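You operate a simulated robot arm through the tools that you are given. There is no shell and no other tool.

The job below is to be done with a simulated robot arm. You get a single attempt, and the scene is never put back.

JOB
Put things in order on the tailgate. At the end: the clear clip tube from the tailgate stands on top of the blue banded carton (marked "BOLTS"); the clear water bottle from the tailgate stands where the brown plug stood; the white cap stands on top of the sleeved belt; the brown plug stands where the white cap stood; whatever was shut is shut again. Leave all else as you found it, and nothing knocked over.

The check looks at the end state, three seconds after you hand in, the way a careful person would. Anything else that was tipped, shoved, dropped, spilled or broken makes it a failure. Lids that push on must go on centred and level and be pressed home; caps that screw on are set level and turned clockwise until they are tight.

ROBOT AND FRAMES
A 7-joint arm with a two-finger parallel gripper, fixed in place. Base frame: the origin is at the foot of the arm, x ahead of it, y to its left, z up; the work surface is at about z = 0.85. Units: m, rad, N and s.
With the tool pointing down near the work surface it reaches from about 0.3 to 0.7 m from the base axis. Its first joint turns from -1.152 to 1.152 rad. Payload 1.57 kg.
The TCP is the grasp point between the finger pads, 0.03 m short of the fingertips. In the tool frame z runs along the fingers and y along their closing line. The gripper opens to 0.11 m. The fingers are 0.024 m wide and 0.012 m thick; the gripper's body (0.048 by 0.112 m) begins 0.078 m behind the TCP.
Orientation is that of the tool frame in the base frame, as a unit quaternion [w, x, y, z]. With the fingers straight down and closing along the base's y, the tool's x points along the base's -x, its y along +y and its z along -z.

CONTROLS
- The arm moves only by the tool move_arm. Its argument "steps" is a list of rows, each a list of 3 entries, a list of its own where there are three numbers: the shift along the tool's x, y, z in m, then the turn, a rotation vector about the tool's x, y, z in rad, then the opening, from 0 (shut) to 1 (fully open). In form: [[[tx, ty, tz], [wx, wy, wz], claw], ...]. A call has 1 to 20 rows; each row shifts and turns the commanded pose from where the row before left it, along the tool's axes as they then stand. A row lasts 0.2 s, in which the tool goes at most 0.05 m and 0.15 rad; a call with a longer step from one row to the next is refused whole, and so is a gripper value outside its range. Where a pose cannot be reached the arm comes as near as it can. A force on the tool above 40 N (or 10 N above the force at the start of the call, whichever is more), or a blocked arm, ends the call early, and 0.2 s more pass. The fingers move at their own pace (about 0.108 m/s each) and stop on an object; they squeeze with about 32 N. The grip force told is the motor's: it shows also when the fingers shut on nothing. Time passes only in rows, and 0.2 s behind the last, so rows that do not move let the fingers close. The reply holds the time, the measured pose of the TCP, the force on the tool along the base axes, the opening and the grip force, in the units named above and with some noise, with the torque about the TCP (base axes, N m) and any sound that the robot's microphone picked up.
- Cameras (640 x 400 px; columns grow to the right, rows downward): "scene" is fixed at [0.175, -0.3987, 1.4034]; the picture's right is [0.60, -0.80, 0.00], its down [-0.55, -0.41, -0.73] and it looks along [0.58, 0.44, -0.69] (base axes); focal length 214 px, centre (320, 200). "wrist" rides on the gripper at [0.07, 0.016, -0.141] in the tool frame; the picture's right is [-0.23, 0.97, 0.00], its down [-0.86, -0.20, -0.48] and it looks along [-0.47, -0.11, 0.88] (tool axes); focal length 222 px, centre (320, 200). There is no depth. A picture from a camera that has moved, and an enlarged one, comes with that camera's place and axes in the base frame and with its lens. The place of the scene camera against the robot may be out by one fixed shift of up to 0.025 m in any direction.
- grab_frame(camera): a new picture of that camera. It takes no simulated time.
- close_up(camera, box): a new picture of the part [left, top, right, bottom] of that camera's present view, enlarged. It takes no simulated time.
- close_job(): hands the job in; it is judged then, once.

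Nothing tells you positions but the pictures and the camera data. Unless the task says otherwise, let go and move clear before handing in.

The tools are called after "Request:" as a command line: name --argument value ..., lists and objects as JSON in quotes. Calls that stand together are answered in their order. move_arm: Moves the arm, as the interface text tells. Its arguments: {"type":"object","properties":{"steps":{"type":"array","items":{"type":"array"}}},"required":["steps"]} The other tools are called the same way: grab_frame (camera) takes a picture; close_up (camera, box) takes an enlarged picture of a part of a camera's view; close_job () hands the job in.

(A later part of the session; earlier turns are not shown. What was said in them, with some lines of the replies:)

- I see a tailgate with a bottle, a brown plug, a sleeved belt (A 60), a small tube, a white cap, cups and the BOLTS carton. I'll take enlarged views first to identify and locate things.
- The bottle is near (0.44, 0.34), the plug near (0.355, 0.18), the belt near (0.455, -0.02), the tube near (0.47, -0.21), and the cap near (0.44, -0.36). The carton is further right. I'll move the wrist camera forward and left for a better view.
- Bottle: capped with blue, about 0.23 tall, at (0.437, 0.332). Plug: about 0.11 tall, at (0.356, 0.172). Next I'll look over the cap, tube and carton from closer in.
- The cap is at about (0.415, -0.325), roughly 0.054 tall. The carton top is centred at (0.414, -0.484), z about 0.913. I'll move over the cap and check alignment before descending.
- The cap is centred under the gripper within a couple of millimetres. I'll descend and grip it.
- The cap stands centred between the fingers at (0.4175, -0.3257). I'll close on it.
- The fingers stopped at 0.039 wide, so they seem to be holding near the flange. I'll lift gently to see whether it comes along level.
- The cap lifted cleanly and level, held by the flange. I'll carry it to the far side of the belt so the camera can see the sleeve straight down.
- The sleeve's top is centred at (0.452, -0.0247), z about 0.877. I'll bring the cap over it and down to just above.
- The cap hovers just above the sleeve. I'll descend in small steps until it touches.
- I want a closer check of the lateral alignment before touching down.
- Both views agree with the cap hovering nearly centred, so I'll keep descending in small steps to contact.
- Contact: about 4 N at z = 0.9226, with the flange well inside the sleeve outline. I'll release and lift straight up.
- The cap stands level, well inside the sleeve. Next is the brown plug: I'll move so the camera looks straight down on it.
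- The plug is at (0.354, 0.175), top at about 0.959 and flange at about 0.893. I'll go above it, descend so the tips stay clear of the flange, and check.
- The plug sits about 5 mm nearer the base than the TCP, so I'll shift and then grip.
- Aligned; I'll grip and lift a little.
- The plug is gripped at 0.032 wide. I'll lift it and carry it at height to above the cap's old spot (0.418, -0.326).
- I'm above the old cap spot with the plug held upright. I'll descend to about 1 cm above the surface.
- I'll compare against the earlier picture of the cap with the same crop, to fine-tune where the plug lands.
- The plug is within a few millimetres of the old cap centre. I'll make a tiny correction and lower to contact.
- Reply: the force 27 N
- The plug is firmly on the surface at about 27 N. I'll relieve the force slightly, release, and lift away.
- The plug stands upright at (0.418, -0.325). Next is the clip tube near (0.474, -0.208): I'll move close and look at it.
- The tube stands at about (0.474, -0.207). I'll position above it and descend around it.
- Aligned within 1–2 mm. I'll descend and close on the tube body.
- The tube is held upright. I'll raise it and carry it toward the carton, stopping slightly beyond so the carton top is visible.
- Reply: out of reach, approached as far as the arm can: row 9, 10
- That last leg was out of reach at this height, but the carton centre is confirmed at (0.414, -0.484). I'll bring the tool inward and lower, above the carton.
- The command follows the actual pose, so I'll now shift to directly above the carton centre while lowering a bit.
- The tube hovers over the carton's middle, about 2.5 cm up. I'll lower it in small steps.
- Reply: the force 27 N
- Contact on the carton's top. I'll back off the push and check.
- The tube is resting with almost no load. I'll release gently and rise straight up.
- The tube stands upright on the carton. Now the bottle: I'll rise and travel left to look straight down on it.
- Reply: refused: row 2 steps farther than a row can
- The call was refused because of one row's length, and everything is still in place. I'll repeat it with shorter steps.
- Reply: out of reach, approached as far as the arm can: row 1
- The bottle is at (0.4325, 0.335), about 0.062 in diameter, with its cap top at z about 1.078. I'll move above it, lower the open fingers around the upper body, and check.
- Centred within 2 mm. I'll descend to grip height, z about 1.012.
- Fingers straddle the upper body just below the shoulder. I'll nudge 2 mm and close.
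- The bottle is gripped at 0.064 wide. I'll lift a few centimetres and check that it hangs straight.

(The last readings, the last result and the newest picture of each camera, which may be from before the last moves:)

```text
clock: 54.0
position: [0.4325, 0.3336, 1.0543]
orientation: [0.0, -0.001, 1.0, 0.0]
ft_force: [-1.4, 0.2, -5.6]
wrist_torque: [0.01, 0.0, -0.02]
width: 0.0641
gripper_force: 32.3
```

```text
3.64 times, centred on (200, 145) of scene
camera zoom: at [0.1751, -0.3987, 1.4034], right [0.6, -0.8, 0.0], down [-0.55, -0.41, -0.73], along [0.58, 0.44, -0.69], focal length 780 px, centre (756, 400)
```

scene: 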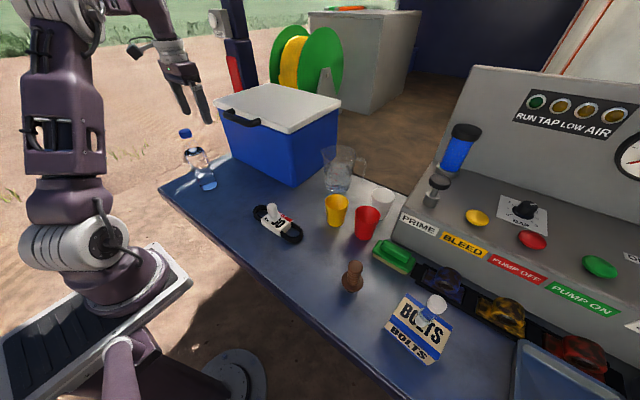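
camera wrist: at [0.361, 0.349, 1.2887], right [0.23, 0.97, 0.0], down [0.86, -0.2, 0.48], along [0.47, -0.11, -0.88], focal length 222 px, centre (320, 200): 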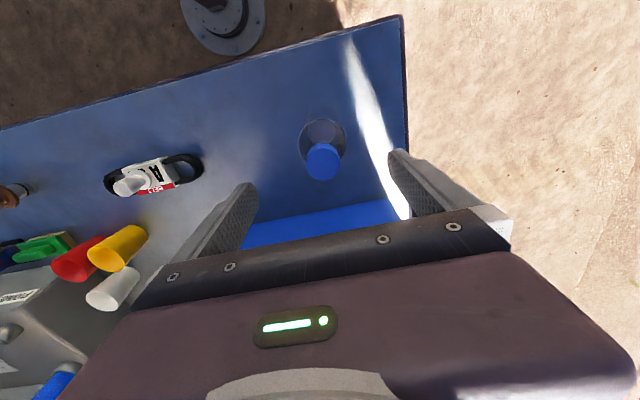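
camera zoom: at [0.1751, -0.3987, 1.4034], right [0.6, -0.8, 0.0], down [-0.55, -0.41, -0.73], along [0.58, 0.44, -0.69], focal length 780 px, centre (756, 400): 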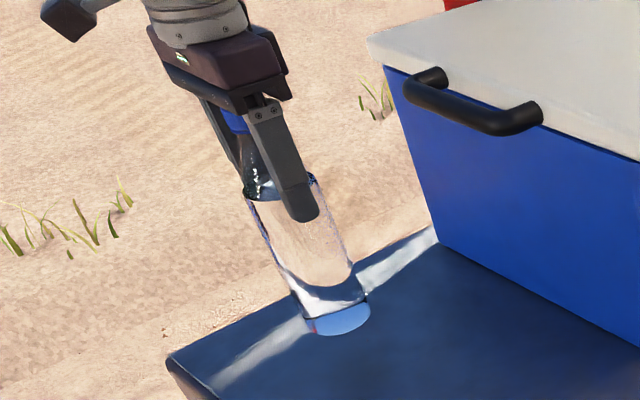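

It hangs straight, at about 5.6 N. I'll carry it slowly to above the plug's old place (0.353, 0.175).

Request:
move_arm --steps '[[[0.004, -0.008, 0], [0, 0, 0], 0.35], [[0.008, -0.015, 0], [0, 0, 0], 0.35], [[0.009, -0.018, 0], [0, 0, 0], 0.35], [[0.009, -0.018, 0], [0, 0, 0], 0.35], [[0.009, -0.018, 0], [0, 0, 0], 0.35], [[0.009, -0.018, 0], [0, 0, 0], 0.35], [[0.009, -0.018, 0], [0, 0, 0], 0.35], [[0.009, -0.018, 0], [0, 0, 0], 0.35], [[0.007, -0.015, 0], [0, 0, 0], 0.35], [[0.004, -0.009, 0], [0, 0, 0], 0.35], [[0.001, -0.0035, 0], [0, 0, 0], 0.35], [[0, 0, 0], [0, 0, 0], 0.35], [[0, 0, 0], [0, 0, 0], 0.35]]'

Request:
grab_frame --camera "wrist"

Request:
close_up --camera "scene" --box '[130, 100, 270, 240]'

```text
clock: 56.8
position: [0.3538, 0.176, 1.0538]
orientation: [0.0, -0.001, 1.0, 0.001]
ft_force: [-0.9, 0.1, -5.4]
wrist_torque: [0.03, -0.01, -0.01]
width: 0.0643
gripper_force: 32.1
```

```text
taken
camera wrist: at [0.2835, 0.1925, 1.1966], right [0.23, 0.97, 0.0], down [0.86, -0.2, 0.48], along [0.47, -0.11, -0.88], focal length 222 px, centre (320, 200)
```

wrist: 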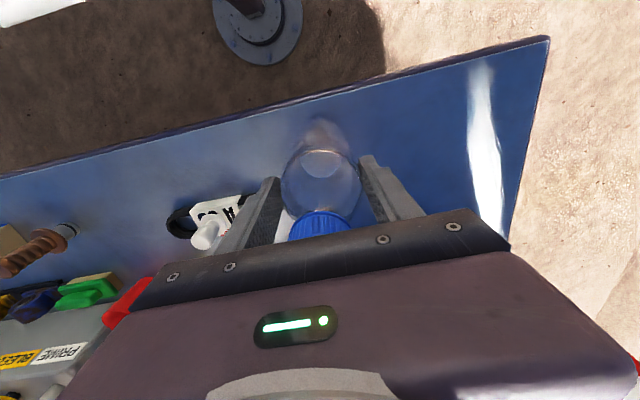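

```text
2.86 times, centred on (200, 170) of scene
camera zoom: at [0.175, -0.3987, 1.4034], right [0.6, -0.8, 0.0], down [-0.55, -0.41, -0.73], along [0.58, 0.44, -0.69], focal length 613 px, centre (663, 286)
```

zoom: 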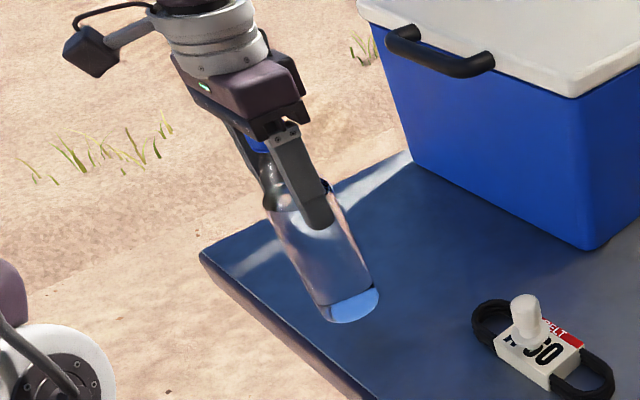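

I'm above the target spot. I'll lower to just above the surface.

Request:
move_arm --steps '[[[0, -0.001, 0.01], [0, 0, 0], 0.35], [[0, 0, 0.015], [0, 0, 0], 0.35], [[0, 0, 0.008], [0, 0, 0], 0.35], [[0, 0, 0.002], [0, 0, 0], 0.35], [[0, 0, 0], [0, 0, 0], 0.35]]'

Request:
close_up --camera "scene" --box '[150, 110, 310, 260]'

```text
clock: 58.0
position: [0.3538, 0.1752, 1.0197]
orientation: [0.0, -0.001, 1.0, 0.0]
ft_force: [-0.4, -0.1, -5.5]
wrist_torque: [0.0, 0.05, -0.02]
width: 0.0641
gripper_force: 32.0
```

```text
2.67 times, centred on (230, 185) of scene
camera zoom: at [0.1751, -0.3987, 1.4034], right [0.6, -0.8, 0.0], down [-0.55, -0.41, -0.73], along [0.58, 0.44, -0.69], focal length 572 px, centre (560, 240)
```

zoom: 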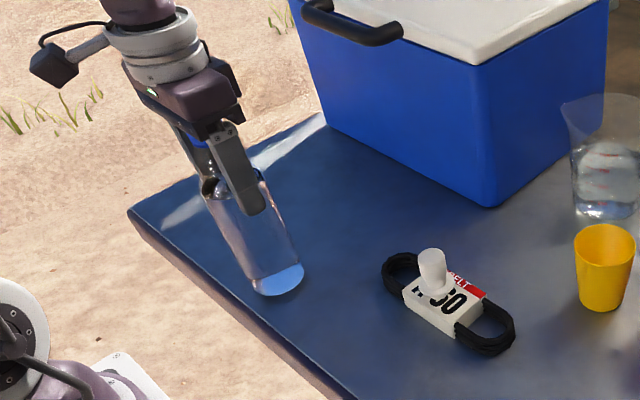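

The bottle's base lines up with where the plug's base was. Now the final small steps to contact.

Request:
move_arm --steps '[[[0, 0, 0.003], [0, 0, 0], 0.35], [[0, 0, 0.002], [0, 0, 0], 0.35], [[0, 0, 0.001], [0, 0, 0], 0.35], [[0, 0, 0], [0, 0, 0], 0.35]]'

```text
clock: 59.0
position: [0.3537, 0.1756, 1.0144]
orientation: [0.001, 0.0, 1.0, 0.0]
ft_force: [-2.8, -1.8, 20.2]
wrist_torque: [-0.16, 0.52, -0.1]
width: 0.064
gripper_force: 32.0
```

Request:
move_arm --steps '[[[0, 0, -0.0013], [0, 0, 0], 0.35], [[0, 0, 0], [0, 0, 0], 0.35]]'

Request:
close_up --camera "scene" --box '[150, 110, 310, 260]'

```text
clock: 59.6
position: [0.3534, 0.1762, 1.0133]
orientation: [0.0, 0.0, 1.0, 0.0]
ft_force: [0.4, 0.1, -5.1]
wrist_torque: [0.0, 0.01, 0.01]
width: 0.0642
gripper_force: 32.1
```

```text
2.67 times, centred on (230, 185) of scene
camera zoom: at [0.1751, -0.3987, 1.4034], right [0.6, -0.8, 0.0], down [-0.55, -0.41, -0.73], along [0.58, 0.44, -0.69], focal length 572 px, centre (560, 240)
```

zoom: 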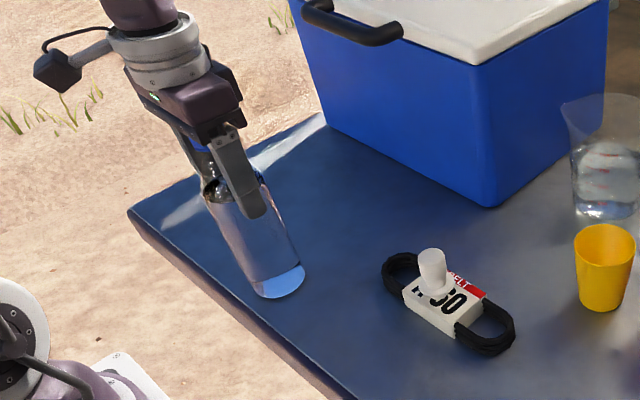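

The bottle is hanging a hair above the surface again. I'll lower a fraction, then release gradually.

Request:
move_arm --steps '[[[0, 0, 0.0006], [0, 0, 0], 0.35], [[0, 0, 0], [0, 0, 0], 0.35]]'

```text
clock: 60.2
position: [0.3527, 0.1772, 1.0137]
orientation: [0.0, 0.0, 1.0, -0.001]
ft_force: [-0.7, 0.5, -5.4]
wrist_torque: [-0.04, -0.01, 0.01]
width: 0.0641
gripper_force: 32.1
```

Request:
move_arm --steps '[[[0, 0, 0.0006], [0, 0, 0], 0.35], [[0, 0, 0], [0, 0, 0], 0.35]]'

```text
clock: 60.8
position: [0.3543, 0.1762, 1.0129]
orientation: [0.0, -0.001, 1.0, 0.0]
ft_force: [-5.2, 1.1, 10.0]
wrist_torque: [0.29, 0.49, 0.03]
width: 0.0645
gripper_force: 32.5
```

The bottle is now resting on the surface. I'll open the fingers and rise straight up.

Request:
move_arm --steps '[[[0, 0, -0.0003], [0, 0, 0], 0.6], [[0, 0, 0], [0, 0, 0], 0.7], [[0, 0, 0], [0, 0, 0], 0.85], [[0, 0, 0], [0, 0, 0], 1], [[0, 0, 0], [0, 0, 0], 1]]'

Request:
close_up --camera "scene" --box '[150, 110, 310, 260]'

Request:
grab_frame --camera "wrist"

```text
clock: 62.0
position: [0.3548, 0.176, 1.013]
orientation: [0.0, 0.001, 1.0, 0.0]
ft_force: [-0.2, 0.6, -0.2]
wrist_torque: [0.0, -0.01, 0.01]
width: 0.1103
gripper_force: 0.1
```

```text
2.67 times, centred on (230, 185) of scene
camera zoom: at [0.175, -0.3987, 1.4034], right [0.6, -0.8, 0.0], down [-0.55, -0.41, -0.73], along [0.58, 0.44, -0.69], focal length 572 px, centre (560, 240)
```

zoom: 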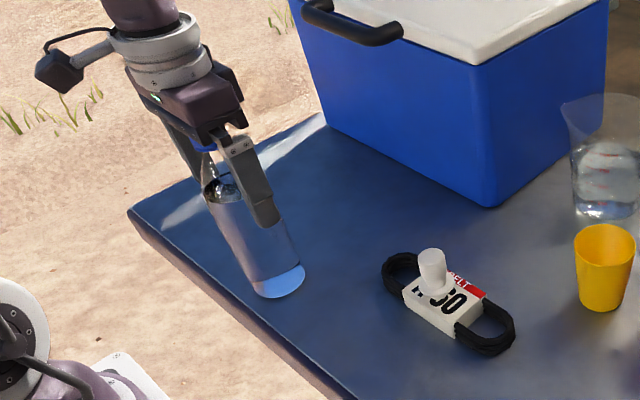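

```text
taken
camera wrist: at [0.2837, 0.1917, 1.1548], right [0.23, 0.97, 0.0], down [0.86, -0.2, 0.48], along [0.47, -0.11, -0.88], focal length 222 px, centre (320, 200)
```

wrist: 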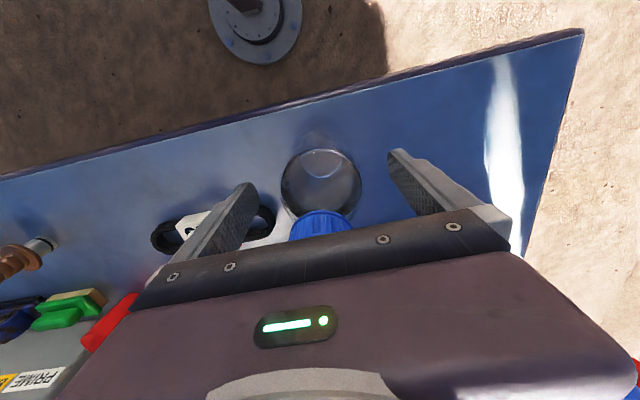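

The bottle stands free between the open fingers. I'll go straight up until clear, then move aside.

Request:
move_arm --steps '[[[0, 0, -0.015], [0, 0, 0], 1], [[0, 0, -0.03], [0, 0, 0], 1], [[0, 0, -0.035], [0, 0, 0], 1], [[0, 0, -0.035], [0, 0, 0], 1], [[0, 0, -0.03], [0, 0, 0], 1], [[-0.03, 0, -0.02], [0, 0, 0], 1], [[-0.03, -0.02, 0], [0, 0, 0], 1], [[0, 0, 0], [0, 0, 0], 1], [[0, 0, 0], [0, 0, 0], 1]]'

Request:
grab_frame --camera "scene"

Request:
grab_frame --camera "wrist"

Request:
close_up --camera "scene" --box '[150, 110, 310, 260]'

Request:
close_up --camera "scene" --box '[300, 170, 460, 370]'

```text
clock: 64.0
position: [0.4131, 0.1573, 1.1803]
orientation: [0.0, 0.001, 1.0, 0.0]
ft_force: [-0.5, 0.6, -0.2]
wrist_torque: [0.01, -0.01, 0.0]
width: 0.1103
gripper_force: 0.0
```

```text
taken
```

scene: 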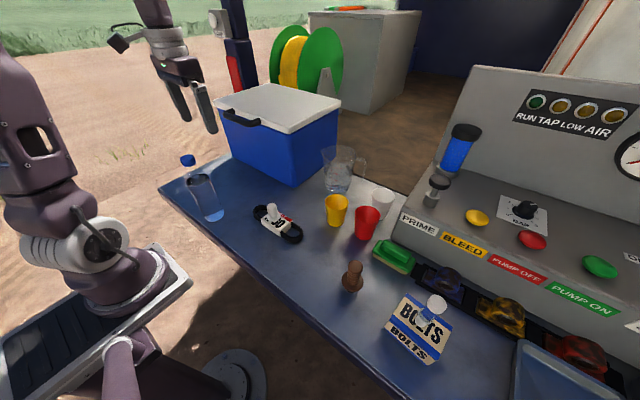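

```text
taken
camera wrist: at [0.3437, 0.1732, 1.3207], right [0.23, 0.97, 0.0], down [0.86, -0.2, 0.48], along [0.47, -0.11, -0.88], focal length 222 px, centre (320, 200)
```

wrist: 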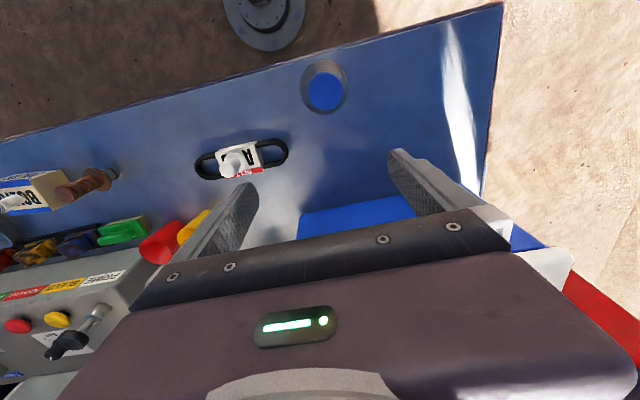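

```text
2.67 times, centred on (230, 185) of scene
camera zoom: at [0.175, -0.3987, 1.4034], right [0.6, -0.8, 0.0], down [-0.55, -0.41, -0.73], along [0.58, 0.44, -0.69], focal length 572 px, centre (560, 240)
```

zoom: 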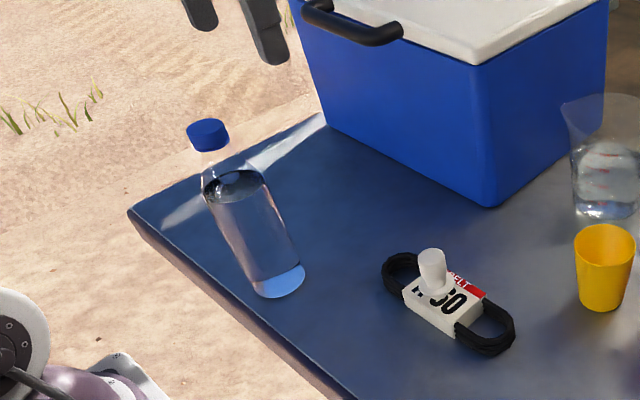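

```text
2.00 times, centred on (380, 270) of scene
camera zoom: at [0.175, -0.3987, 1.4034], right [0.6, -0.8, 0.0], down [-0.55, -0.41, -0.73], along [0.58, 0.44, -0.69], focal length 429 px, centre (200, 60)
```

zoom: 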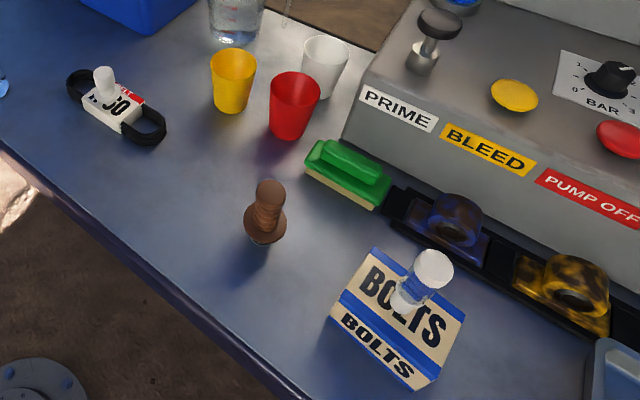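

All four objects are standing where the job asks, and the bottle and tube kept their caps on. Nothing else has moved, and the gripper is empty and clear, so I'm handing in.

Request:
close_job

```text
The job is handed in.
```

The job is handed in, and the last pictures showed everything where you asked, with nothing knocked over. The tool gave no verdict, so I can't say whether it passed the check.

- **Clip tube:** it stands upright near the middle of the carton marked "BOLTS", with its white cap still on.
- **Water bottle:** it stands where the brown plug stood, within about 3 mm by my estimate, with its blue cap still shut.
- **White cap:** it stands level on the belt's sleeve, slightly off centre but well inside the edges.
- **Brown plug:** it stands upright where the white cap stood, within about 3 mm by my estimate.

Nothing had to be opened, so there was nothing to shut again. The tube and the plug each took a push of about 27 N as they touched down. Neither they nor the carton showed any shift or damage afterwards.
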